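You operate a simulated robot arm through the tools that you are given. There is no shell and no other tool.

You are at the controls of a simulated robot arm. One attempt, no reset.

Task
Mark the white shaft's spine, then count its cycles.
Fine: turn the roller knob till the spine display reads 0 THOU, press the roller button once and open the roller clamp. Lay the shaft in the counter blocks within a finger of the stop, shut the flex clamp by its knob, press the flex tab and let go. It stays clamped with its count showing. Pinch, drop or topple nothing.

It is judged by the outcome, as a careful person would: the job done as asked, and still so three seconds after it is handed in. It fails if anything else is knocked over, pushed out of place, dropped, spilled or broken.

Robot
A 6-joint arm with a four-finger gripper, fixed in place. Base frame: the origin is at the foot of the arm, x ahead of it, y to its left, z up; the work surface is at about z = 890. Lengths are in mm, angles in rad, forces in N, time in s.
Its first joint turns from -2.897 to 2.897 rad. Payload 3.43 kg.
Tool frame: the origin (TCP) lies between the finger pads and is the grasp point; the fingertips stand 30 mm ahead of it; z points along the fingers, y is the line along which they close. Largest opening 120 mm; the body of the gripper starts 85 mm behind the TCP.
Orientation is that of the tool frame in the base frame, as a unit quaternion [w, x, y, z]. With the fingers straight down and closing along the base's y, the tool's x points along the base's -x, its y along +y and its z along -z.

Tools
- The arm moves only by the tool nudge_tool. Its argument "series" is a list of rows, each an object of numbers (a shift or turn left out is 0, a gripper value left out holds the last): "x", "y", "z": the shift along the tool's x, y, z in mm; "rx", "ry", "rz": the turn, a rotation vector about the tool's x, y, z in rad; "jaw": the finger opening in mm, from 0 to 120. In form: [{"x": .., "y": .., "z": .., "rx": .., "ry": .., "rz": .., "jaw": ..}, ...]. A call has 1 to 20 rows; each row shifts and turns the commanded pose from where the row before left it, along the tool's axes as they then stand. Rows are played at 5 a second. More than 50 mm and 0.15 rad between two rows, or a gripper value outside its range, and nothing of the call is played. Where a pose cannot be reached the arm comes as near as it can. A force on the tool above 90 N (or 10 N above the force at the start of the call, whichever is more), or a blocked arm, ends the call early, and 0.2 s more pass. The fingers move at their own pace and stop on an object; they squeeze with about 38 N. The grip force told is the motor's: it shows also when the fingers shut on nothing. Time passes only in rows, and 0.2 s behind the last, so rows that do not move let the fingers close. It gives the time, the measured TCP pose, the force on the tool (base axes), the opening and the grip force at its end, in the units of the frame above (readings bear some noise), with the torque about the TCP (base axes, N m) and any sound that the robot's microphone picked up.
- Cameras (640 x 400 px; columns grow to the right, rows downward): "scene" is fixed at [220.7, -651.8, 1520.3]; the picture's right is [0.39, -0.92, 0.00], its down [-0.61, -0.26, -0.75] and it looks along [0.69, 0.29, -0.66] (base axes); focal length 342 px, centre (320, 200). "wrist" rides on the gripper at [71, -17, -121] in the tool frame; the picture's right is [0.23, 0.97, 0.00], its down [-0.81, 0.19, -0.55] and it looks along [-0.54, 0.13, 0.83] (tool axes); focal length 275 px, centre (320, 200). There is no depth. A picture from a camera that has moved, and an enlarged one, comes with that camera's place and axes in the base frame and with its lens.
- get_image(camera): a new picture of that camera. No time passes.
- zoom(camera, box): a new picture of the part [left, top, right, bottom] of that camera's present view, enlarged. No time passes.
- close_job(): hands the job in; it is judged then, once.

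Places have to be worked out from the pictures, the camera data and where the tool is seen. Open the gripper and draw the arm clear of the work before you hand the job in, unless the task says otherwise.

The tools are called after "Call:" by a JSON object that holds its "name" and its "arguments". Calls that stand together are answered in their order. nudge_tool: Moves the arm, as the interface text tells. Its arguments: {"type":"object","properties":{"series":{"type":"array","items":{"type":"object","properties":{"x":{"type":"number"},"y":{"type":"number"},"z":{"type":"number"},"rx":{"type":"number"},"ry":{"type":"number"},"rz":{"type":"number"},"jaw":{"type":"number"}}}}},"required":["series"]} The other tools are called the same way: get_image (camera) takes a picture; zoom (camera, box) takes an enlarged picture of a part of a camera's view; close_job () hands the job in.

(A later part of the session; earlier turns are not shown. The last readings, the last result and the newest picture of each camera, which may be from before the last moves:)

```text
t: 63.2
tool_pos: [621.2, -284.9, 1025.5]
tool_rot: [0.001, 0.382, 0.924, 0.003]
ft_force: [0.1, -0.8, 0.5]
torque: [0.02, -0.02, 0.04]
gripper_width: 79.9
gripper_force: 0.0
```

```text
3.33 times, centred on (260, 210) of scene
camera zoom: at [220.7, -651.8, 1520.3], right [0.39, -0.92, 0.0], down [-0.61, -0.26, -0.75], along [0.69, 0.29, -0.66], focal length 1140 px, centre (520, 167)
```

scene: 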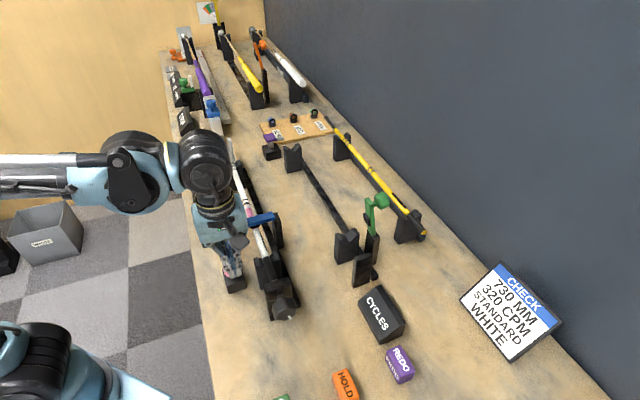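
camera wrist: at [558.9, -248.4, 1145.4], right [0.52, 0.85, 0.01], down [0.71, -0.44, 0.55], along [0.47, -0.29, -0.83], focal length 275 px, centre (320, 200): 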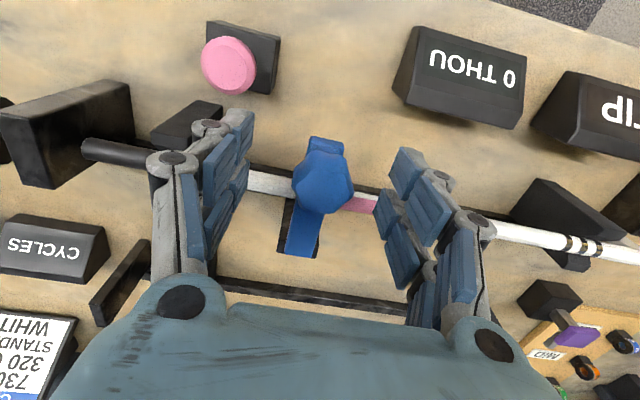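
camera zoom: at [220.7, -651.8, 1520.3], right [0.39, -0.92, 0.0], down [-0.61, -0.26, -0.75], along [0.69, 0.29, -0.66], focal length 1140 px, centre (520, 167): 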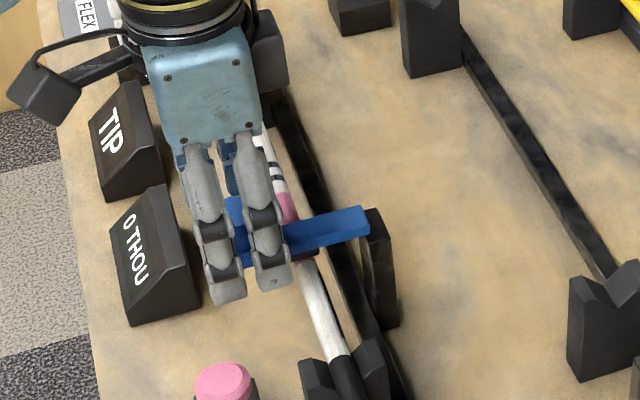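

The knob sits centred between the fingers. I close on it.

Call:
{"name": "nudge_tool", "arguments": {"series": [{"jaw": 50}, {"jaw": 38}, {"jaw": 30}, {"jaw": 20}, {}, {}]}}

Call:
{"name": "get_image", "arguments": {"camera": "wrist"}}

```text
t: 64.6
tool_pos: [623.5, -284.9, 1025.2]
tool_rot: [0.001, 0.382, 0.924, 0.003]
ft_force: [14.7, 14.6, 0.1]
torque: [0.28, -0.29, 0.06]
gripper_width: 32.2
gripper_force: 10.2
```

```text
taken
camera wrist: at [559.6, -247.8, 1145.6], right [0.52, 0.85, 0.01], down [0.71, -0.44, 0.55], along [0.47, -0.29, -0.83], focal length 275 px, centre (320, 200)
```

wrist: 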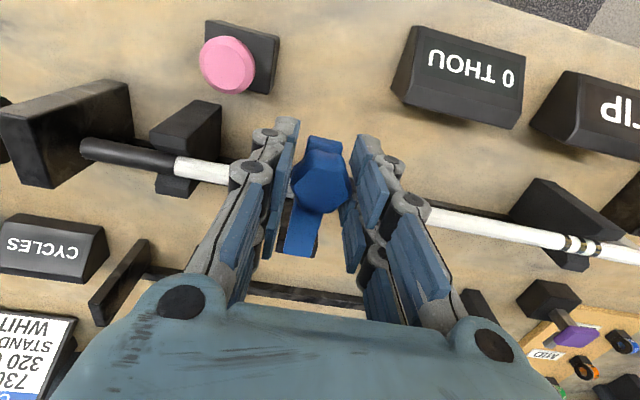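

One finger touches first (push along +p). I shift 1.5 mm along +y to centre.

Call:
{"name": "nudge_tool", "arguments": {"series": [{"y": 1}, {"y": 0.7}, {}, {}]}}

```text
t: 65.6
tool_pos: [624.0, -283.6, 1025.7]
tool_rot: [0.001, 0.382, 0.924, 0.003]
ft_force: [12.4, 14.8, 5.7]
torque: [0.36, -0.28, 0.13]
gripper_width: 30.6
gripper_force: 9.3
```

Call:
{"name": "nudge_tool", "arguments": {"series": [{"y": 1}, {"y": 1}, {}, {}]}}

Call:
{"name": "zoom", "arguments": {"camera": "wrist", "box": [240, 110, 420, 270]}}

```text
t: 66.6
tool_pos: [623.0, -284.5, 1025.7]
tool_rot: [0.002, 0.383, 0.924, 0.002]
ft_force: [-2.7, -12.3, 10.8]
torque: [-0.55, -0.13, -0.07]
gripper_width: 29.3
gripper_force: 45.1
```

```text
2.50 times, centred on (330, 190) of wrist
camera zoom: at [560.6, -246.8, 1144.9], right [0.53, 0.85, 0.01], down [0.71, -0.44, 0.55], along [0.47, -0.29, -0.83], focal length 688 px, centre (295, 225)
```

zoom: 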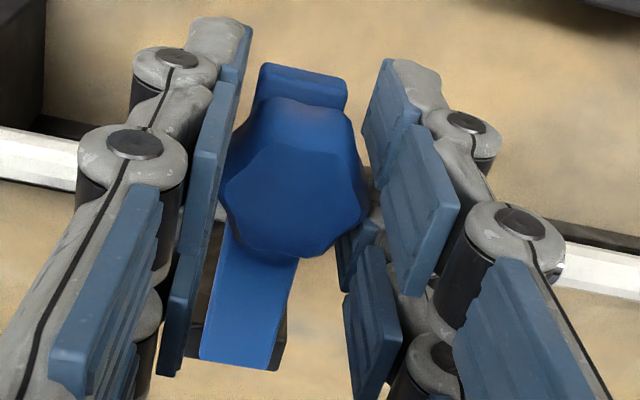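

Firm grip at 29.3 mm. I begin lifting the arm along its arc about the hinge, first ~10°, watching the force.

Call:
{"name": "nudge_tool", "arguments": {"series": [{"x": -1.5, "z": -2.7}, {"x": -1.5, "z": -2.7}, {"x": -1.6, "z": -2.7}, {"x": -1.6, "z": -2.6}, {}]}}

Call:
{"name": "zoom", "arguments": {"camera": "scene", "box": [200, 170, 340, 260]}}

```text
t: 67.8
tool_pos: [627.5, -287.3, 1036.9]
tool_rot: [0.0, 0.382, 0.924, 0.003]
ft_force: [-25.8, 11.2, -5.1]
torque: [1.08, 1.25, -0.03]
gripper_width: 29.2
gripper_force: 44.6
```

```text
4.44 times, centred on (270, 215) of scene
camera zoom: at [220.7, -651.8, 1520.3], right [0.39, -0.92, 0.0], down [-0.61, -0.26, -0.75], along [0.69, 0.29, -0.66], focal length 1521 px, centre (542, 133)
```

zoom: 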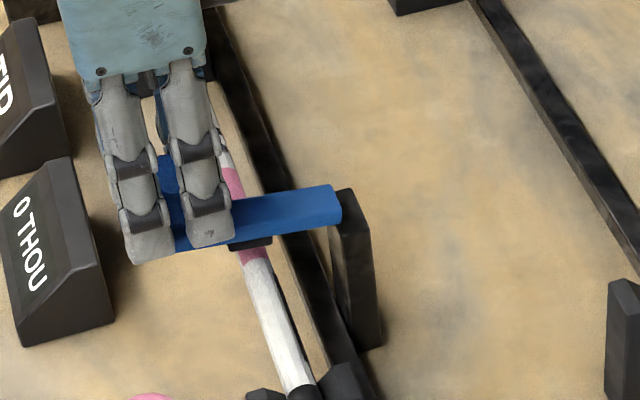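

The arm is following; torque shows the knob resists slipping in the pads, so I let the tool tilt along while continuing the arc.

Call:
{"name": "nudge_tool", "arguments": {"series": [{"x": -1.8, "z": -2.5, "ry": 0.05}, {"x": -1.5, "z": -2.6, "ry": 0.05}, {"x": -1.5, "z": -2.6, "ry": 0.05}, {"x": -1.5, "z": -2.5, "ry": 0.05}, {}]}}

```text
t: 69.0
tool_pos: [633.6, -293.7, 1045.6]
tool_rot: [-0.09, 0.381, 0.919, 0.042]
ft_force: [-2.4, -11.8, 13.3]
torque: [-1.05, -0.77, -0.01]
gripper_width: 29.1
gripper_force: 45.0
```

The force is modest. I continue the arc 20°→40° with slower tilting.

Call:
{"name": "nudge_tool", "arguments": {"series": [{"x": -2.4, "z": -3.3, "y": -0.5, "ry": 0.04}, {"x": -2.4, "z": -3.3, "ry": 0.04}, {"x": -2.4, "z": -3.4, "ry": 0.04}, {}]}}

Call:
{"name": "nudge_tool", "arguments": {"series": [{"x": -2.6, "z": -3.1, "ry": 0.04}, {"x": -2.6, "z": -3.2, "ry": 0.04}, {"x": -2.7, "z": -3.2, "ry": 0.04}, {}]}}

Call:
{"name": "zoom", "arguments": {"camera": "scene", "box": [200, 150, 360, 260]}}

```text
t: 70.0
tool_pos: [639.2, -300.0, 1054.5]
tool_rot: [-0.146, 0.377, 0.913, 0.064]
ft_force: [-13.1, 6.0, -10.3]
torque: [0.96, 1.04, 0.04]
gripper_width: 29.2
gripper_force: 44.8
```

```text
t: 71.0
tool_pos: [646.1, -306.0, 1060.1]
tool_rot: [-0.201, 0.372, 0.902, 0.086]
ft_force: [-23.3, 22.8, 26.5]
torque: [0.74, 0.72, 0.0]
gripper_width: 29.1
gripper_force: 45.0
```

```text
3.64 times, centred on (280, 205) of scene
camera zoom: at [220.7, -651.8, 1520.3], right [0.39, -0.92, 0.0], down [-0.61, -0.26, -0.75], along [0.69, 0.29, -0.66], focal length 1244 px, centre (466, 182)
```

zoom: 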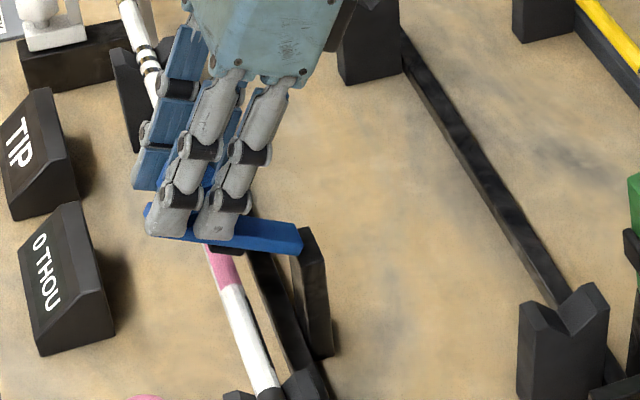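

The arm is at about 40°. Force points outward, so the hinge is slightly higher than assumed (≈z 1001); I continue with the corrected arc, holding tilt.

Call:
{"name": "nudge_tool", "arguments": {"series": [{"x": -2.5, "z": -4.3}, {"x": -2.5, "z": -4.4}, {}]}}

Call:
{"name": "nudge_tool", "arguments": {"series": [{"x": -3, "z": -2.6}, {"x": -3, "z": -2.6}, {"x": -3.1, "z": -2.6}, {}]}}

```text
t: 71.8
tool_pos: [652.5, -312.4, 1065.0]
tool_rot: [-0.199, 0.373, 0.902, 0.086]
ft_force: [-16.5, 28.8, 20.5]
torque: [1.23, 1.0, -0.03]
gripper_width: 29.9
gripper_force: 45.4
```

```text
t: 72.8
tool_pos: [660.4, -320.7, 1070.2]
tool_rot: [-0.2, 0.373, 0.902, 0.086]
ft_force: [-10.7, 19.6, 21.8]
torque: [0.91, 0.76, -0.06]
gripper_width: 30.3
gripper_force: 44.5
```

Forces are steady and moderate. I go on past vertical.

Call:
{"name": "nudge_tool", "arguments": {"series": [{"x": -3.4, "z": -2.4}, {"x": -3.4, "z": -2.4}, {"x": -3.6, "z": -2.2}, {}]}}

Call:
{"name": "nudge_tool", "arguments": {"series": [{"x": -3.7, "z": -1.4}, {"x": -3.8, "z": -1.4}, {"x": -3.8, "z": -1.4}, {}]}}

Call:
{"name": "zoom", "arguments": {"camera": "scene", "box": [200, 150, 360, 260]}}

Call:
{"name": "get_image", "arguments": {"camera": "wrist"}}

```text
t: 73.8
tool_pos: [668.0, -328.6, 1072.6]
tool_rot: [-0.199, 0.373, 0.902, 0.085]
ft_force: [-10.6, 20.8, 26.3]
torque: [0.99, 0.86, -0.09]
gripper_width: 30.2
gripper_force: 45.0
```

```text
t: 74.8
tool_pos: [677.0, -337.7, 1070.8]
tool_rot: [-0.2, 0.373, 0.902, 0.087]
ft_force: [-6.7, 17.8, 22.2]
torque: [1.0, 0.94, -0.11]
gripper_width: 30.1
gripper_force: 45.1
```

```text
3.64 times, centred on (280, 205) of scene
camera zoom: at [220.7, -651.8, 1520.3], right [0.39, -0.92, 0.0], down [-0.61, -0.26, -0.75], along [0.69, 0.29, -0.66], focal length 1244 px, centre (466, 182)
```

zoom: 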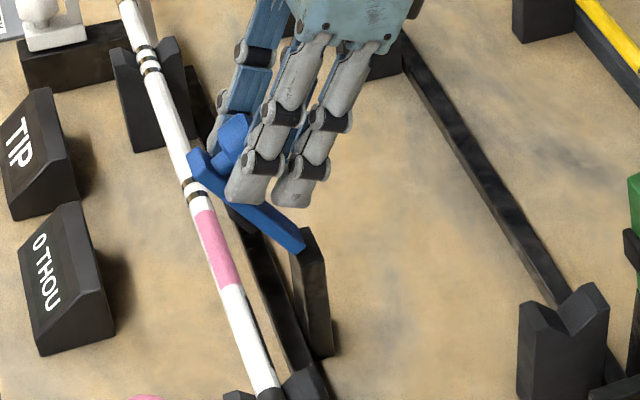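

```text
taken
camera wrist: at [655.6, -342.1, 1208.6], right [0.54, 0.84, 0.1], down [0.82, -0.55, 0.16], along [0.19, 0.0, -0.98], focal length 275 px, centre (320, 200)
```

wrist: 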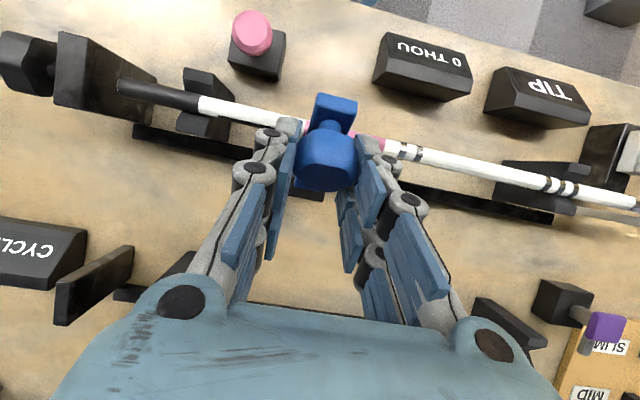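

The arm stands at ~60° but the knob has slid ~15 mm off the pad centre: the hinge is really near q≈715. I open slightly to see whether the arm stays put by itself.

Call:
{"name": "nudge_tool", "arguments": {"series": [{"jaw": 36}, {"jaw": 44}, {}, {}]}}

Call:
{"name": "zoom", "arguments": {"camera": "scene", "box": [200, 150, 360, 260]}}

Call:
{"name": "zoom", "arguments": {"camera": "wrist", "box": [220, 60, 440, 260]}}

```text
t: 75.8
tool_pos: [678.0, -338.7, 1069.7]
tool_rot: [-0.2, 0.373, 0.902, 0.085]
ft_force: [0.1, 0.1, 0.2]
torque: [-0.03, -0.02, 0.01]
gripper_width: 43.9
gripper_force: 0.0
```

```text
3.64 times, centred on (280, 205) of scene
camera zoom: at [220.7, -651.8, 1520.3], right [0.39, -0.92, 0.0], down [-0.61, -0.26, -0.75], along [0.69, 0.29, -0.66], focal length 1244 px, centre (466, 182)
```

zoom: 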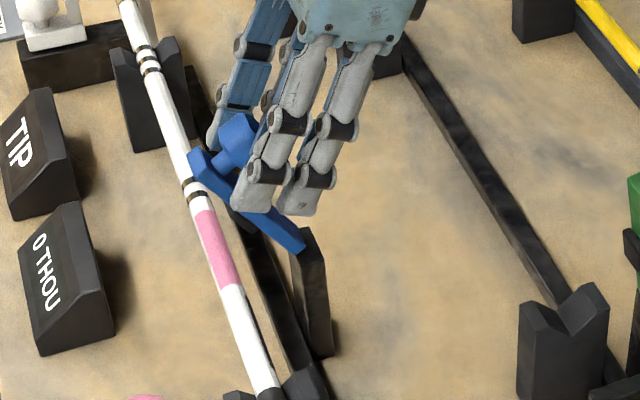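

```text
2.00 times, centred on (330, 160) of wrist
camera zoom: at [656.3, -343.2, 1207.8], right [0.54, 0.84, 0.1], down [0.82, -0.55, 0.16], along [0.19, 0.0, -0.98], focal length 551 px, centre (300, 280)
```

zoom: 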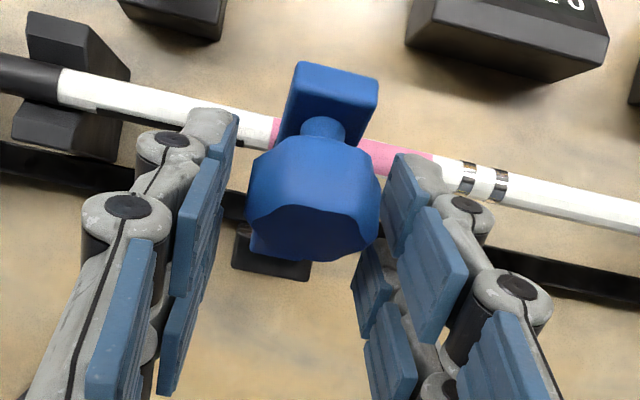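

The arm stays where it is. I recentre 16 mm onto the knob and regrip.

Call:
{"name": "nudge_tool", "arguments": {"series": [{"x": 8}, {"x": 8}, {}]}}

Call:
{"name": "zoom", "arguments": {"camera": "wrist", "box": [220, 60, 440, 260]}}

```text
t: 76.6
tool_pos: [666.8, -328.2, 1075.7]
tool_rot: [-0.2, 0.372, 0.902, 0.086]
ft_force: [-0.4, 0.3, -1.3]
torque: [-0.04, 0.02, -0.03]
gripper_width: 44.0
gripper_force: 0.1
```

```text
2.00 times, centred on (330, 160) of wrist
camera zoom: at [645.5, -332.6, 1214.7], right [0.54, 0.84, 0.1], down [0.82, -0.55, 0.16], along [0.19, 0.0, -0.98], focal length 551 px, centre (300, 280)
```

zoom: 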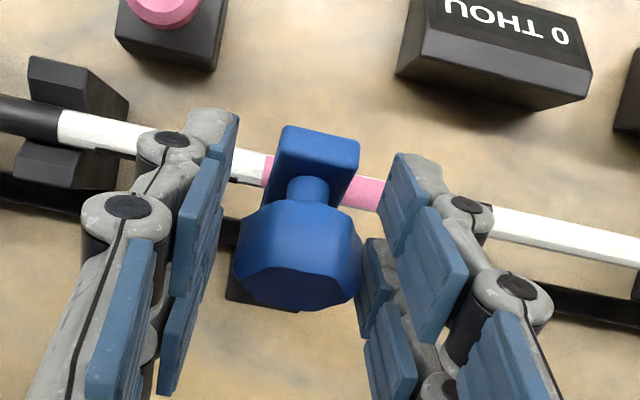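

The knob is centred now. I close and drive the rest of the arc with the corrected hinge.

Call:
{"name": "nudge_tool", "arguments": {"series": [{"jaw": 34}, {"jaw": 28}, {"jaw": 20}, {}, {}]}}

Call:
{"name": "nudge_tool", "arguments": {"series": [{"x": -4.1, "z": -2.3}, {"x": -4.1, "z": -2.3}, {"x": -4.3, "z": -1.8}, {"x": -4.4, "z": -1.8}, {}]}}

Call:
{"name": "zoom", "arguments": {"camera": "wrist", "box": [220, 60, 440, 260]}}

Call:
{"name": "zoom", "arguments": {"camera": "scene", "box": [200, 150, 360, 260]}}

```text
t: 77.8
tool_pos: [667.9, -329.3, 1076.8]
tool_rot: [-0.201, 0.373, 0.902, 0.087]
ft_force: [5.7, 5.3, 0.5]
torque: [0.05, -0.09, -0.07]
gripper_width: 28.8
gripper_force: 44.6
```

```text
t: 79.0
tool_pos: [682.2, -341.8, 1077.0]
tool_rot: [-0.199, 0.373, 0.902, 0.085]
ft_force: [4.0, 7.1, 18.3]
torque: [0.14, 0.09, -0.08]
gripper_width: 31.4
gripper_force: 44.7
```

```text
2.00 times, centred on (330, 160) of wrist
camera zoom: at [659.1, -345.5, 1215.0], right [0.54, 0.84, 0.1], down [0.82, -0.55, 0.16], along [0.19, 0.0, -0.98], focal length 551 px, centre (300, 280)
```

zoom: 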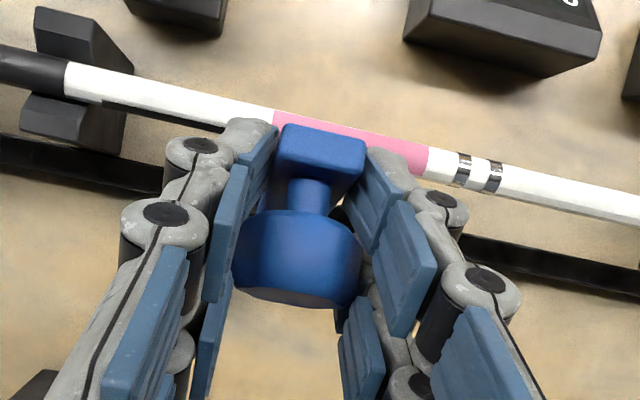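

```text
3.64 times, centred on (280, 205) of scene
camera zoom: at [220.7, -651.8, 1520.3], right [0.39, -0.92, 0.0], down [-0.61, -0.26, -0.75], along [0.69, 0.29, -0.66], focal length 1244 px, centre (466, 182)
```

zoom: 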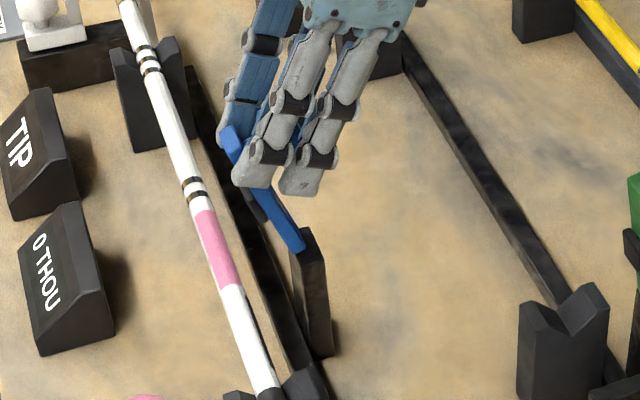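

Smooth and light now, at ~75°. I complete the opening to just past vertical.

Call:
{"name": "nudge_tool", "arguments": {"series": [{"x": -5, "z": -1.4}, {"x": -5, "z": -1.2}, {"x": -5.1, "z": -0.8}, {"x": -5.1, "z": -0.5}, {}]}}

Call:
{"name": "zoom", "arguments": {"camera": "wrist", "box": [220, 60, 440, 260]}}

Call:
{"name": "zoom", "arguments": {"camera": "scene", "box": [200, 150, 360, 260]}}

```text
t: 80.2
tool_pos: [691.3, -350.7, 1074.3]
tool_rot: [-0.202, 0.372, 0.902, 0.087]
ft_force: [-56.5, 71.3, 5.0]
torque: [0.76, 0.79, 0.2]
gripper_width: 30.4
gripper_force: 44.9
```

```text
2.00 times, centred on (330, 160) of wrist
camera zoom: at [669.8, -356.3, 1213.2], right [0.54, 0.84, 0.11], down [0.82, -0.55, 0.15], along [0.19, 0.0, -0.98], focal length 551 px, centre (300, 280)
```

zoom: 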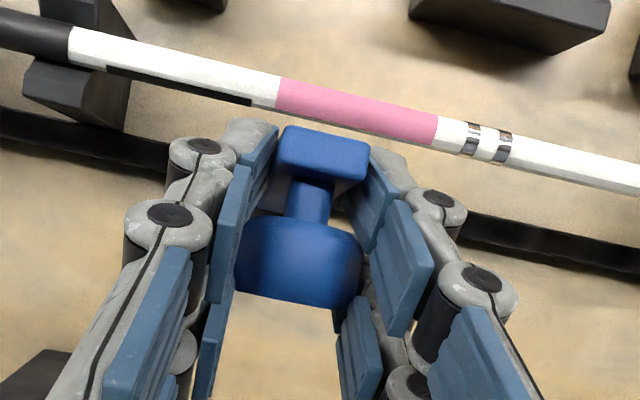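

```text
3.64 times, centred on (280, 205) of scene
camera zoom: at [220.7, -651.8, 1520.3], right [0.39, -0.92, 0.0], down [-0.61, -0.26, -0.75], along [0.69, 0.29, -0.66], focal length 1244 px, centre (466, 182)
```

zoom: 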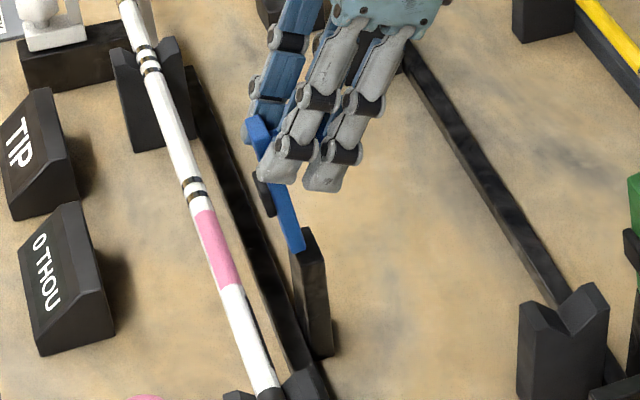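

A strong −q reaction: the arm has reached its open stop. I relieve, open the fingers, and retreat up along the tool.

Call:
{"name": "nudge_tool", "arguments": {"series": [{"x": 2}, {"x": 2}, {"jaw": 40}, {"jaw": 60}, {"jaw": 80}, {}]}}

Call:
{"name": "nudge_tool", "arguments": {"series": [{"z": -30}, {"z": -40}, {"z": -40}, {}]}}

Call:
{"name": "get_image", "arguments": {"camera": "scene"}}

Call:
{"name": "get_image", "arguments": {"camera": "wrist"}}

```text
t: 81.6
tool_pos: [692.3, -353.5, 1072.4]
tool_rot: [-0.199, 0.373, 0.902, 0.086]
ft_force: [-0.8, 0.7, -0.6]
torque: [-0.06, 0.01, -0.01]
gripper_width: 80.2
gripper_force: 0.0
```

```text
t: 82.6
tool_pos: [723.5, -386.3, 1171.8]
tool_rot: [-0.201, 0.373, 0.902, 0.086]
ft_force: [-0.5, 0.4, -0.5]
torque: [0.01, 0.02, 0.01]
gripper_width: 80.2
gripper_force: 0.2
```

```text
taken
```

scene: 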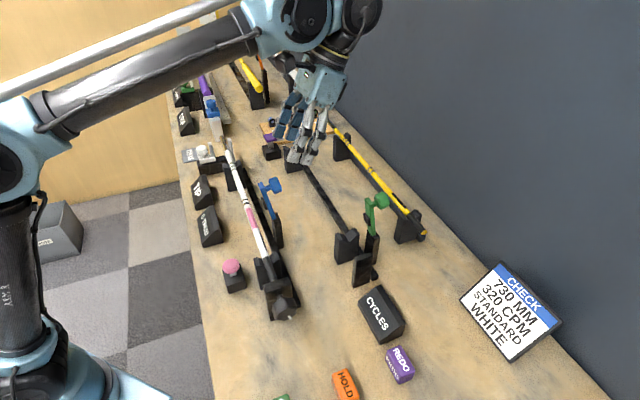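

```text
taken
camera wrist: at [701.5, -389.8, 1310.1], right [0.54, 0.84, 0.1], down [0.82, -0.55, 0.16], along [0.19, 0.0, -0.98], focal length 275 px, centre (320, 200)
```

wrist: 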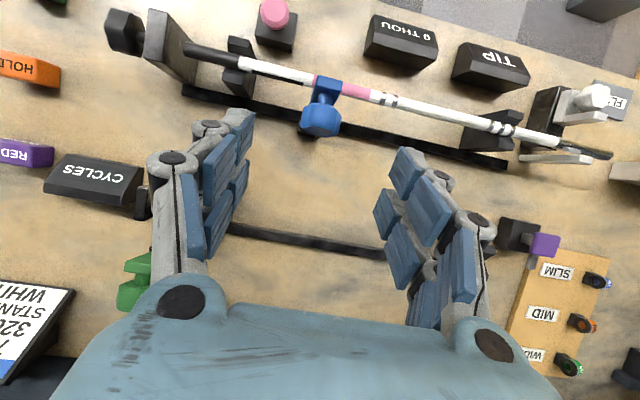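

The roller clamp is fully open and standing. From this near top-down view I measure shaft, stop, blocks and tab.

Call:
{"name": "zoom", "arguments": {"camera": "wrist", "box": [100, 0, 360, 160]}}

Call:
{"name": "zoom", "arguments": {"camera": "wrist", "box": [340, 60, 640, 260]}}

Call:
{"name": "zoom", "arguments": {"camera": "scene", "box": [200, 130, 320, 300]}}

Call:
{"name": "zoom", "arguments": {"camera": "scene", "box": [320, 180, 440, 300]}}

```text
2.46 times, centred on (230, 80) of wrist
camera zoom: at [701.5, -389.8, 1310.1], right [0.54, 0.84, 0.1], down [0.82, -0.55, 0.16], along [0.19, 0.0, -0.98], focal length 678 px, centre (542, 495)
```

zoom: 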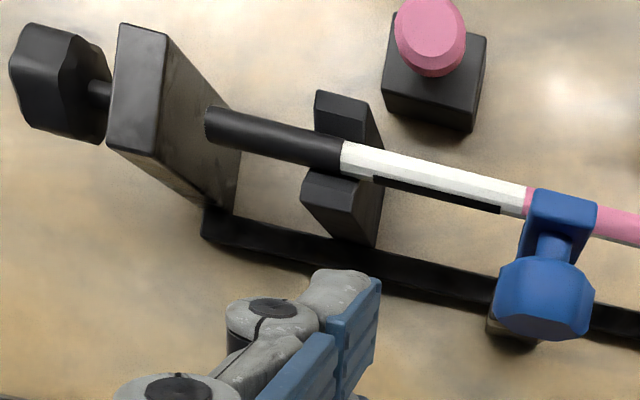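

```text
2.00 times, centred on (490, 160) of wrist
camera zoom: at [701.5, -389.8, 1310.1], right [0.54, 0.84, 0.1], down [0.82, -0.55, 0.16], along [0.19, 0.0, -0.98], focal length 551 px, centre (-20, 280)
```

zoom: 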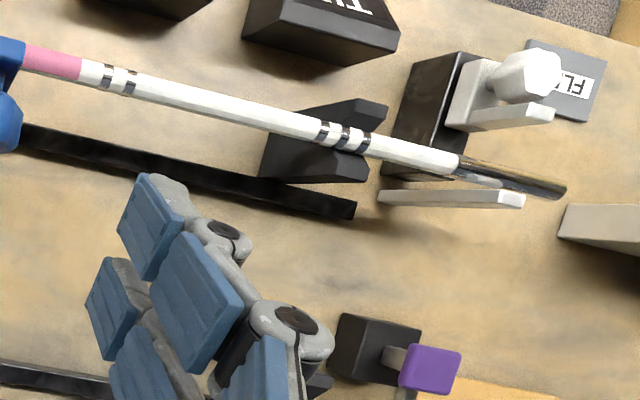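

```text
2.35 times, centred on (260, 215) of scene
camera zoom: at [220.7, -651.8, 1520.3], right [0.39, -0.92, 0.0], down [-0.61, -0.26, -0.75], along [0.69, 0.29, -0.66], focal length 805 px, centre (461, 165)
```

zoom: 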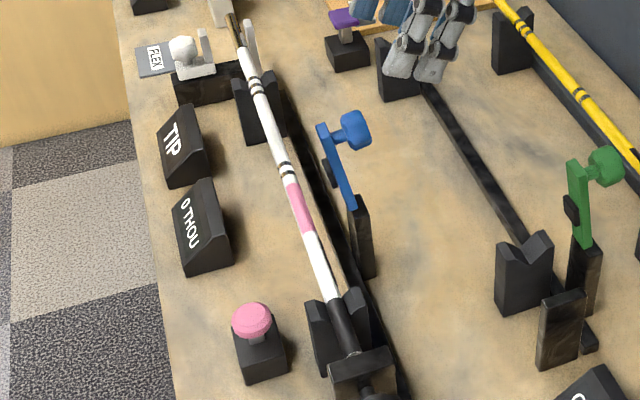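

```text
3.33 times, centred on (380, 240) of scene
camera zoom: at [220.7, -651.8, 1520.3], right [0.39, -0.92, 0.0], down [-0.61, -0.26, -0.75], along [0.69, 0.29, -0.66], focal length 1140 px, centre (120, 67)
```

zoom: 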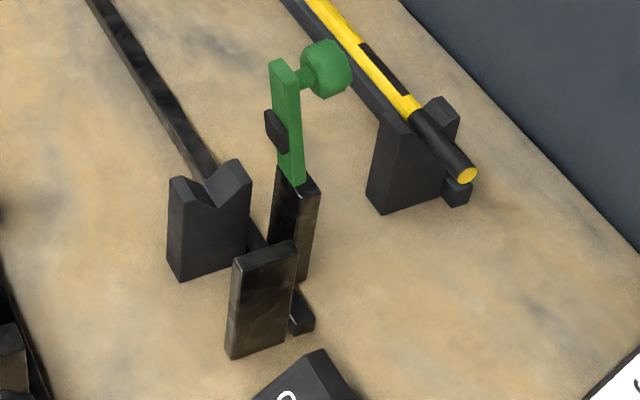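

Shaft spans p≈83–651 at q≈681 (≈570 mm long, middle p≈367). The counter's exact line is uncertain (857–870), so I level the tool and move over the counter's stop end for a good look.

Call:
{"name": "nudge_tool", "arguments": {"series": [{"ry": -0.11}, {"ry": -0.11}, {"ry": -0.11}, {"ry": -0.11}, {"y": -35}, {"y": -35}, {"y": -35}, {"y": -35}, {}]}}

Call:
{"name": "get_image", "arguments": {"camera": "wrist"}}

```text
t: 84.6
tool_pos: [626.9, -486.2, 1169.4]
tool_rot: [0.002, 0.382, 0.924, 0.003]
ft_force: [0.6, -0.4, -0.9]
torque: [0.02, 0.0, 0.0]
gripper_width: 79.9
gripper_force: 0.0
```

```text
taken
camera wrist: at [563.3, -448.5, 1289.0], right [0.52, 0.85, 0.01], down [0.71, -0.44, 0.55], along [0.47, -0.29, -0.83], focal length 275 px, centre (320, 200)
```

wrist: 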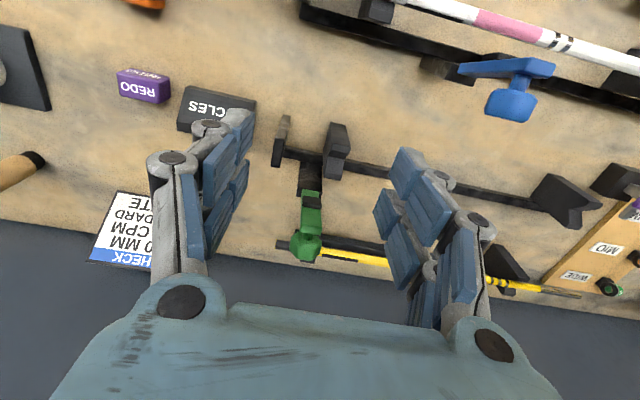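

Call:
{"name": "zoom", "arguments": {"camera": "wrist", "box": [250, 90, 410, 280]}}

Call:
{"name": "zoom", "arguments": {"camera": "wrist", "box": [480, 140, 640, 300]}}

```text
2.11 times, centred on (330, 185) of wrist
camera zoom: at [563.3, -448.5, 1289.0], right [0.52, 0.85, 0.01], down [0.71, -0.44, 0.55], along [0.47, -0.29, -0.83], focal length 580 px, centre (299, 232)
```

zoom: 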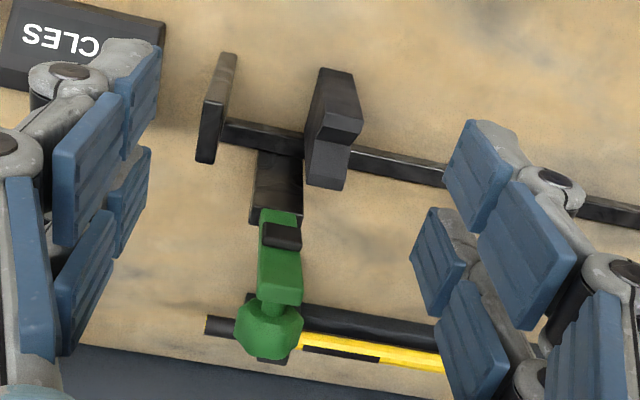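

```text
2.50 times, centred on (560, 220) of wrist
camera zoom: at [563.3, -448.5, 1289.0], right [0.52, 0.85, 0.01], down [0.71, -0.44, 0.55], along [0.47, -0.29, -0.83], focal length 688 px, centre (-280, 150)
```

zoom: 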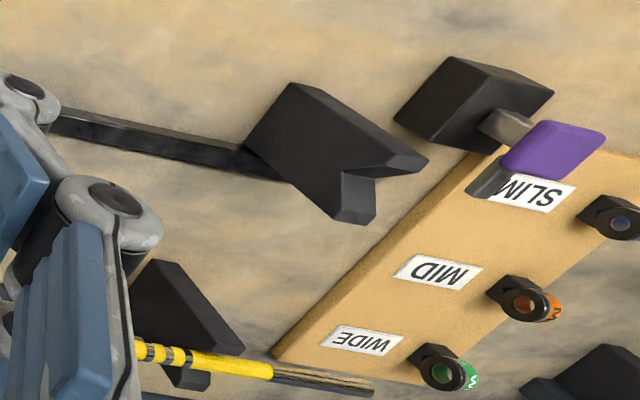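

Counter V line: q≈862; stop's inner face at p≈71 (top z≈991); V blocks at p≈140 and 508; clamp at p≈112. Now I move above the middle of the white shaft (p≈362, q≈681) at height and turn to close along q.

Call:
{"name": "nudge_tool", "arguments": {"series": [{"y": 44, "x": 17.5}, {"y": 44, "x": 17.5}, {"y": 44, "x": 17.5}, {"y": 44, "x": 17.5}, {"y": 44, "x": 17.5}, {"y": 43, "x": 17.5}, {"rz": -0.131, "jaw": 60}, {"rz": -0.131}, {"rz": -0.131}, {"rz": -0.131}, {"rz": -0.131}, {"rz": -0.131}, {"rz": -0.131}, {"rz": -0.131}, {"rz": -0.131}, {"rz": -0.131}]}}

Call:
{"name": "nudge_tool", "arguments": {"series": [{"rz": -0.131}, {"rz": -0.13}, {}]}}

Call:
{"name": "get_image", "arguments": {"camera": "wrist"}}

Call:
{"name": "get_image", "arguments": {"camera": "scene"}}

```text
t: 88.0
tool_pos: [736.2, -225.4, 1174.7]
tool_rot: [0.003, -0.261, 0.965, 0.002]
ft_force: [-0.1, 0.3, -0.2]
torque: [-0.05, -0.01, -0.02]
gripper_width: 60.0
gripper_force: 0.1
```

```text
t: 88.8
tool_pos: [737.3, -225.7, 1172.8]
tool_rot: [0.004, -0.384, 0.923, 0.002]
ft_force: [-0.2, 0.1, 0.7]
torque: [0.0, 0.01, 0.0]
gripper_width: 60.0
gripper_force: 0.1
```

```text
taken
camera wrist: at [699.2, -289.4, 1292.5], right [-0.85, 0.52, 0.0], down [0.43, 0.71, 0.56], along [0.29, 0.47, -0.83], focal length 275 px, centre (320, 200)
```

wrist: 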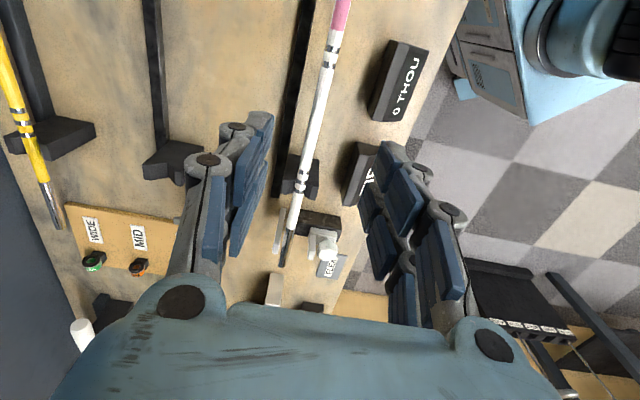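

```text
taken
```

scene: 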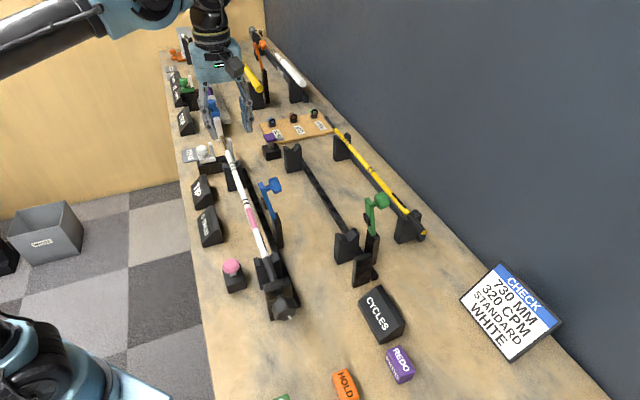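

Call:
{"name": "zoom", "arguments": {"camera": "wrist", "box": [270, 50, 370, 140]}}

Call:
{"name": "zoom", "arguments": {"camera": "wrist", "box": [240, 170, 400, 290]}}

```text
4.44 times, centred on (320, 95) of wrist
camera zoom: at [699.2, -289.4, 1292.5], right [-0.85, 0.52, 0.0], down [0.43, 0.71, 0.56], along [0.29, 0.47, -0.83], focal length 1224 px, centre (320, 667)
```

zoom: 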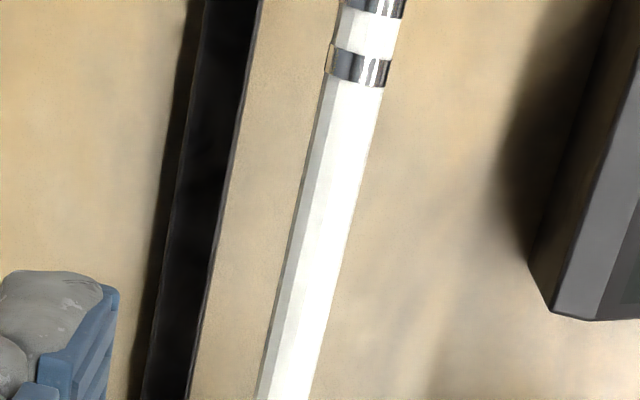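

```text
3.33 times, centred on (320, 230) of wrist
camera zoom: at [699.2, -289.4, 1292.5], right [-0.85, 0.52, 0.0], down [0.43, 0.71, 0.56], along [0.29, 0.47, -0.83], focal length 918 px, centre (320, 100)
```

zoom: 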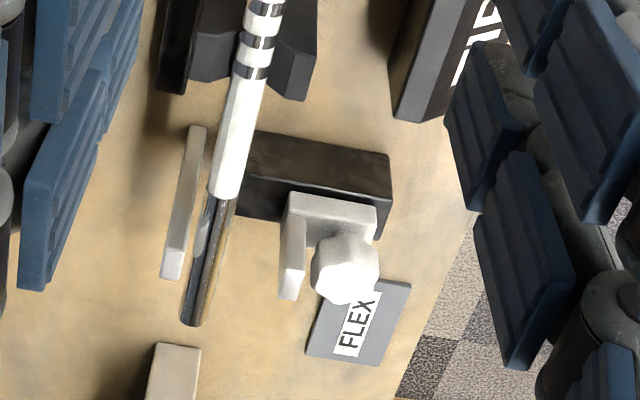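

The shaft lies right under the TCP (q≈681, ~15 mm thick). I descend straddling it, to z≈1000 first.

Call:
{"name": "nudge_tool", "arguments": {"series": [{"z": 45}, {"z": 45}, {"z": 45}, {"z": 37}, {}]}}

Call:
{"name": "get_image", "arguments": {"camera": "wrist"}}

Call:
{"name": "zoom", "arguments": {"camera": "scene", "box": [170, 100, 330, 240]}}

```text
t: 90.0
tool_pos: [739.0, -223.7, 1001.8]
tool_rot: [0.004, -0.384, 0.924, 0.001]
ft_force: [-0.6, -0.1, 0.3]
torque: [0.03, -0.04, 0.03]
gripper_width: 59.9
gripper_force: 0.1
```

```text
taken
camera wrist: at [700.4, -287.5, 1120.8], right [-0.85, 0.52, 0.0], down [0.43, 0.71, 0.56], along [0.29, 0.47, -0.83], focal length 275 px, centre (320, 200)
```

wrist: 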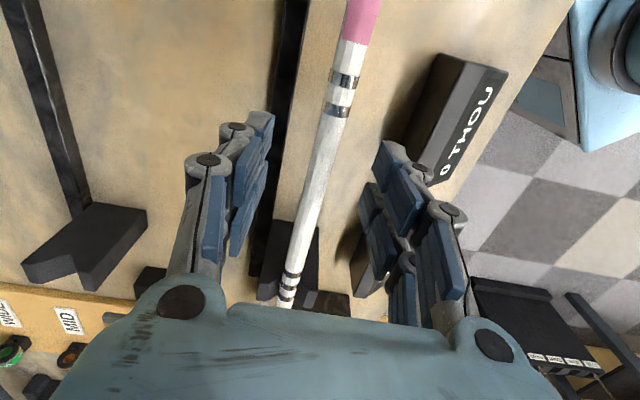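

```text
2.86 times, centred on (250, 170) of scene
camera zoom: at [220.7, -651.8, 1520.3], right [0.39, -0.92, 0.0], down [-0.61, -0.26, -0.75], along [0.69, 0.29, -0.66], focal length 978 px, centre (520, 286)
```

zoom: 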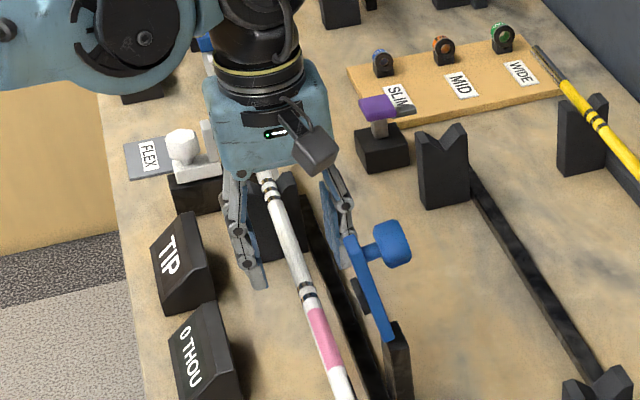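

Clear. I descend the last 30 mm and close gently on the shaft.

Call:
{"name": "nudge_tool", "arguments": {"series": [{"z": 15}, {"z": 15}, {}, {"jaw": 40}, {"jaw": 26}, {"jaw": 18}, {"jaw": 10}, {}, {}]}}

Call:
{"name": "get_image", "arguments": {"camera": "wrist"}}

```text
t: 92.0
tool_pos: [738.8, -223.5, 972.5]
tool_rot: [0.003, -0.384, 0.923, 0.001]
ft_force: [-5.1, 3.6, 1.6]
torque: [0.02, 0.05, -0.12]
gripper_width: 12.9
gripper_force: 37.5
```

```text
taken
camera wrist: at [699.5, -287.3, 1091.8], right [-0.85, 0.52, 0.0], down [0.43, 0.71, 0.56], along [0.29, 0.47, -0.83], focal length 275 px, centre (320, 200)
```

wrist: 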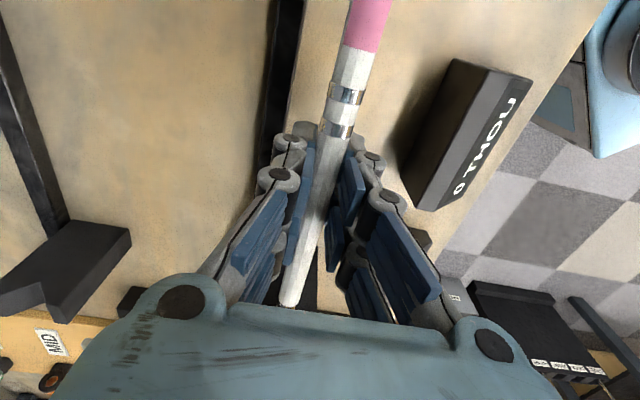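

Gripped at 12.9 mm, little load. I lift 10 mm slowly and check force and picture.

Call:
{"name": "nudge_tool", "arguments": {"series": [{"z": -3}, {"z": -3}, {"z": -4}, {}]}}

Call:
{"name": "zoom", "arguments": {"camera": "scene", "box": [190, 130, 330, 320]}}

```text
t: 93.0
tool_pos: [739.6, -224.4, 981.8]
tool_rot: [0.003, -0.384, 0.923, 0.0]
ft_force: [-1.2, 0.0, -1.8]
torque: [-0.02, 0.02, -0.01]
gripper_width: 12.9
gripper_force: 37.9
```

```text
2.11 times, centred on (260, 225) of scene
camera zoom: at [220.7, -651.8, 1520.3], right [0.39, -0.92, 0.0], down [-0.61, -0.26, -0.75], along [0.69, 0.29, -0.66], focal length 720 px, centre (446, 147)
```

zoom: 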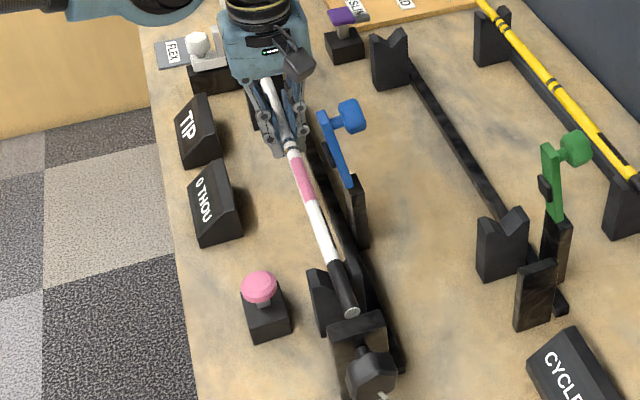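

The shaft is lifted level (~1.8 N, negligible torque). I raise it to z≈1125 to clear the upright blue clamp.

Call:
{"name": "nudge_tool", "arguments": {"series": [{"z": -20}, {"z": -30}, {"z": -30}, {"z": -30}, {"z": -33}, {}]}}

Call:
{"name": "get_image", "arguments": {"camera": "scene"}}

```text
t: 94.4
tool_pos: [738.7, -224.6, 1126.6]
tool_rot: [0.003, -0.384, 0.923, 0.001]
ft_force: [0.3, 0.5, -0.5]
torque: [-0.06, 0.01, -0.01]
gripper_width: 12.9
gripper_force: 38.0
```

```text
taken
```

scene: 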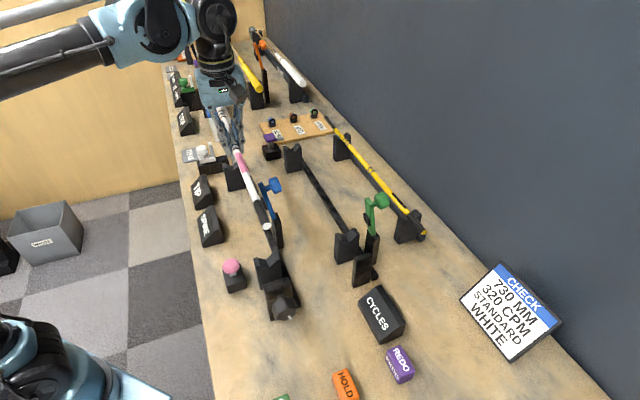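

The shaft is clear above the blue clamp. I carry it across to q≈862 at this height.

Call:
{"name": "nudge_tool", "arguments": {"series": [{"y": -20}, {"y": -35}, {"y": -35}, {"y": -35}, {"y": -35}, {"y": -21}, {}]}}

Call:
{"name": "get_image", "arguments": {"camera": "scene"}}

Call:
{"name": "get_image", "arguments": {"camera": "wrist"}}

```text
t: 96.0
tool_pos: [866.8, -351.9, 1123.7]
tool_rot: [0.003, -0.384, 0.923, 0.002]
ft_force: [0.5, 0.5, -0.2]
torque: [-0.01, -0.01, 0.01]
gripper_width: 12.8
gripper_force: 38.1
```

```text
taken
```

scene: 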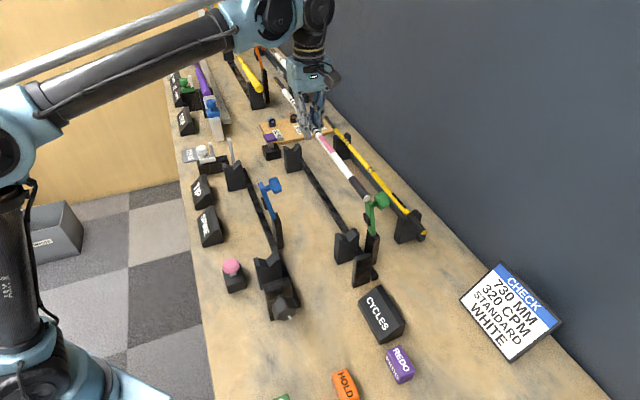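

```text
taken
camera wrist: at [828.0, -416.5, 1243.8], right [-0.85, 0.52, 0.0], down [0.43, 0.71, 0.56], along [0.29, 0.47, -0.83], focal length 275 px, centre (320, 200)
```

wrist: 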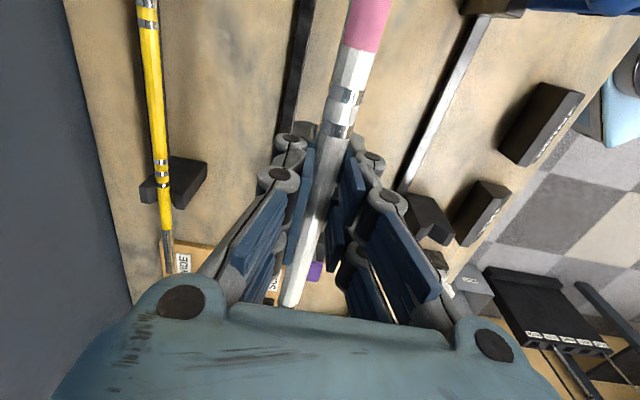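

Shaft is over the counter line. Before lowering I re-measure V blocks, stop and green arm closely, since the green pad leans near the path.

Call:
{"name": "zoom", "arguments": {"camera": "scene", "box": [325, 180, 405, 290]}}

Call:
{"name": "zoom", "arguments": {"camera": "scene", "box": [265, 110, 345, 180]}}

```text
3.64 times, centred on (365, 235) of scene
camera zoom: at [220.7, -651.8, 1520.3], right [0.39, -0.92, 0.0], down [-0.61, -0.26, -0.75], along [0.69, 0.29, -0.66], focal length 1244 px, centre (156, 73)
```

zoom: 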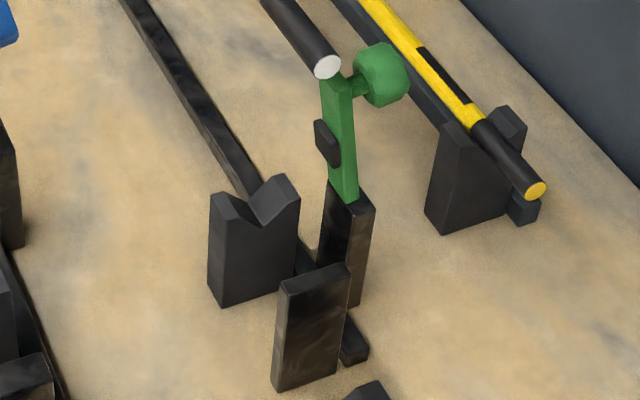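

```text
5.71 times, centred on (305, 145) of scene
camera zoom: at [220.7, -651.8, 1520.3], right [0.39, -0.92, 0.0], down [-0.61, -0.26, -0.75], along [0.69, 0.29, -0.66], focal length 1955 px, centre (406, 514)
```

zoom: 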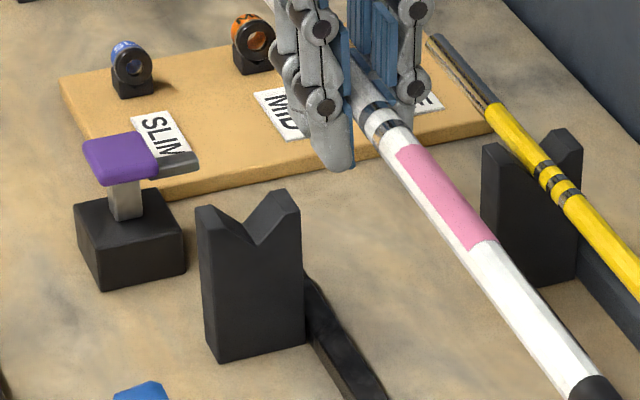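

Estimates: V notch line between q 855 and 866, stop inner face p≈72, butt now at p≈86. I shift to q≈850 (away from the leaning green pad) and 6 mm towards the stop, then lower to z≈1015.

Call:
{"name": "nudge_tool", "arguments": {"series": [{"y": 6, "x": 3}, {"y": 6, "x": 3}, {"z": 25}, {"z": 30}, {"z": 30}, {"z": 24}, {}]}}

Call:
{"name": "zoom", "arguments": {"camera": "scene", "box": [325, 180, 405, 290]}}

Call:
{"name": "zoom", "arguments": {"camera": "scene", "box": [265, 110, 345, 180]}}

Call:
{"name": "get_image", "arguments": {"camera": "wrist"}}

```text
t: 97.6
tool_pos: [855.2, -347.5, 1015.7]
tool_rot: [0.003, -0.384, 0.924, 0.001]
ft_force: [-0.1, 0.4, -0.8]
torque: [-0.04, 0.01, 0.0]
gripper_width: 12.8
gripper_force: 38.0
```

```text
3.64 times, centred on (365, 235) of scene
camera zoom: at [220.7, -651.8, 1520.3], right [0.39, -0.92, 0.0], down [-0.61, -0.26, -0.75], along [0.69, 0.29, -0.66], focal length 1244 px, centre (156, 73)
```

zoom: 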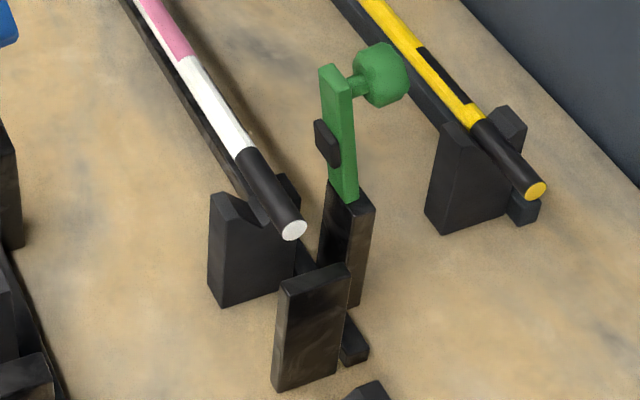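

```text
5.71 times, centred on (305, 145) of scene
camera zoom: at [220.7, -651.8, 1520.3], right [0.39, -0.92, 0.0], down [-0.61, -0.26, -0.75], along [0.69, 0.29, -0.66], focal length 1955 px, centre (406, 514)
```

zoom: 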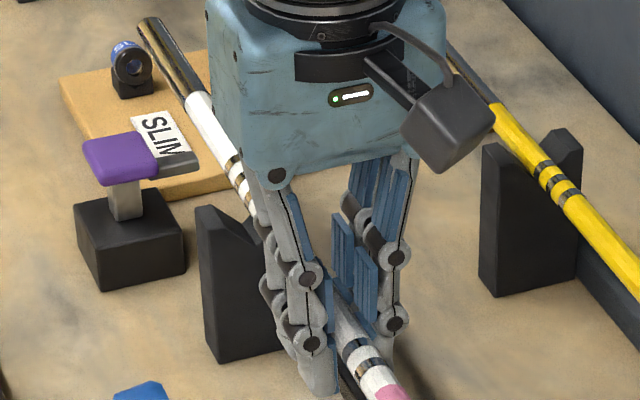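

```text
taken
camera wrist: at [816.1, -412.0, 1135.0], right [-0.85, 0.52, 0.0], down [0.43, 0.71, 0.56], along [0.29, 0.47, -0.83], focal length 275 px, centre (320, 200)
```

wrist: 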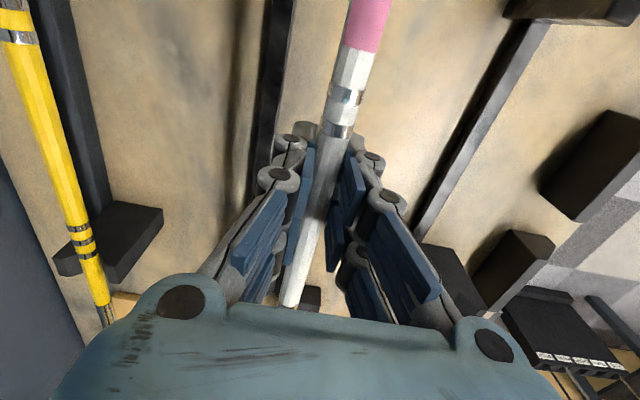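

The shaft hangs between the V prongs, butt at p≈81 (stop face ≈72). I shift to q≈857, 3 mm more towards the stop, and lower to z≈985.

Call:
{"name": "nudge_tool", "arguments": {"series": [{"y": -3.5, "x": 1.5}, {"y": -3.5, "x": 1.5}, {"z": 10}, {"z": 10}, {"z": 8}, {}]}}

Call:
{"name": "zoom", "arguments": {"camera": "scene", "box": [325, 210, 385, 290]}}

Call:
{"name": "zoom", "arguments": {"camera": "scene", "box": [255, 110, 335, 180]}}

```text
t: 99.0
tool_pos: [858.6, -355.2, 987.0]
tool_rot: [0.003, -0.383, 0.924, 0.001]
ft_force: [-0.1, 0.4, -0.7]
torque: [0.02, 0.01, -0.04]
gripper_width: 12.9
gripper_force: 38.8
```

```text
5.00 times, centred on (355, 250) of scene
camera zoom: at [220.7, -651.8, 1520.3], right [0.39, -0.92, 0.0], down [-0.61, -0.26, -0.75], along [0.69, 0.29, -0.66], focal length 1711 px, centre (145, -50)
```

zoom: 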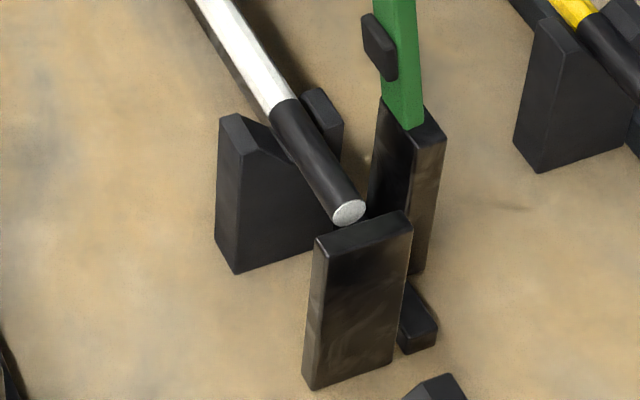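

```text
5.71 times, centred on (295, 145) of scene
camera zoom: at [220.7, -651.8, 1520.3], right [0.39, -0.92, 0.0], down [-0.61, -0.26, -0.75], along [0.69, 0.29, -0.66], focal length 1955 px, centre (463, 514)
```

zoom: 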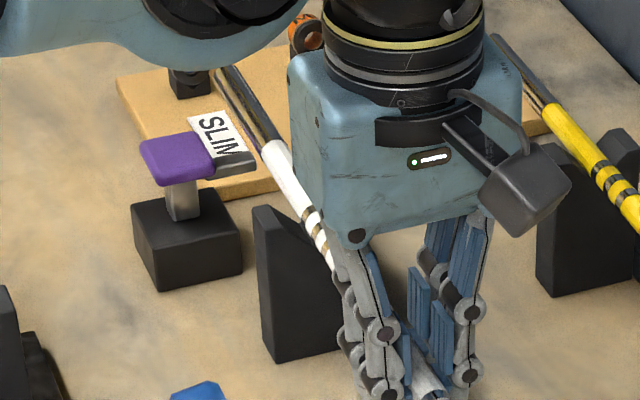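

Shaft lies between the prongs, gap to the stop ≈7 mm. I lower in small steps watching for contact.

Call:
{"name": "nudge_tool", "arguments": {"series": [{"z": 3}, {"z": 3}, {"z": 2}, {}]}}

Call:
{"name": "nudge_tool", "arguments": {"series": [{"z": 2}, {"z": 2}, {}]}}

```text
t: 100.0
tool_pos: [857.3, -355.0, 979.0]
tool_rot: [0.004, -0.383, 0.924, 0.002]
ft_force: [-0.9, 0.0, 0.3]
torque: [0.01, 0.02, 0.01]
gripper_width: 13.0
gripper_force: 38.0
```

```text
t: 100.8
tool_pos: [857.0, -355.7, 975.6]
tool_rot: [0.004, -0.383, 0.924, 0.002]
ft_force: [0.4, 0.5, -0.5]
torque: [0.0, 0.02, 0.02]
gripper_width: 13.1
gripper_force: 38.2
```

Call:
{"name": "nudge_tool", "arguments": {"series": [{"z": 1.5}, {"z": 1.5}, {}]}}

Call:
{"name": "zoom", "arguments": {"camera": "scene", "box": [325, 210, 385, 290]}}

Call:
{"name": "zoom", "arguments": {"camera": "scene", "box": [255, 110, 335, 180]}}

```text
t: 101.6
tool_pos: [858.4, -356.1, 973.3]
tool_rot: [0.004, -0.384, 0.924, 0.0]
ft_force: [6.8, -5.6, 14.8]
torque: [0.06, -0.05, -0.09]
gripper_width: 13.9
gripper_force: 37.4
```

```text
5.00 times, centred on (355, 250) of scene
camera zoom: at [220.7, -651.8, 1520.3], right [0.39, -0.92, 0.0], down [-0.61, -0.26, -0.75], along [0.69, 0.29, -0.66], focal length 1711 px, centre (145, -50)
```

zoom: 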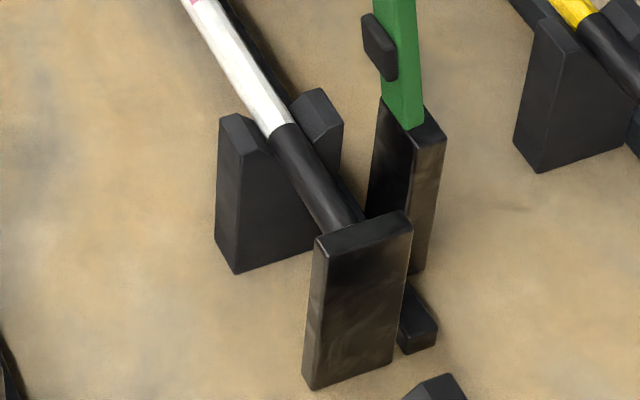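

```text
5.71 times, centred on (295, 145) of scene
camera zoom: at [220.7, -651.8, 1520.3], right [0.39, -0.92, 0.0], down [-0.61, -0.26, -0.75], along [0.69, 0.29, -0.66], focal length 1955 px, centre (463, 514)
```

zoom: 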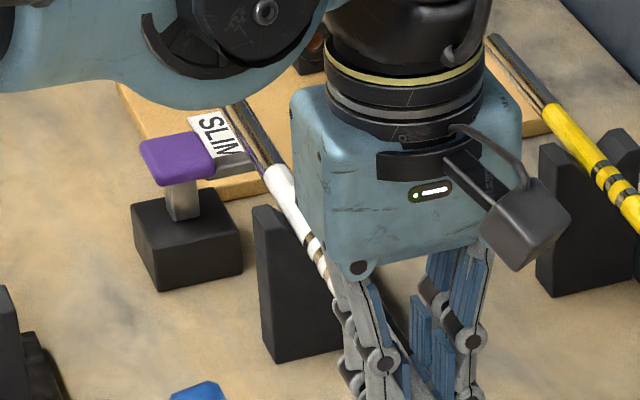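

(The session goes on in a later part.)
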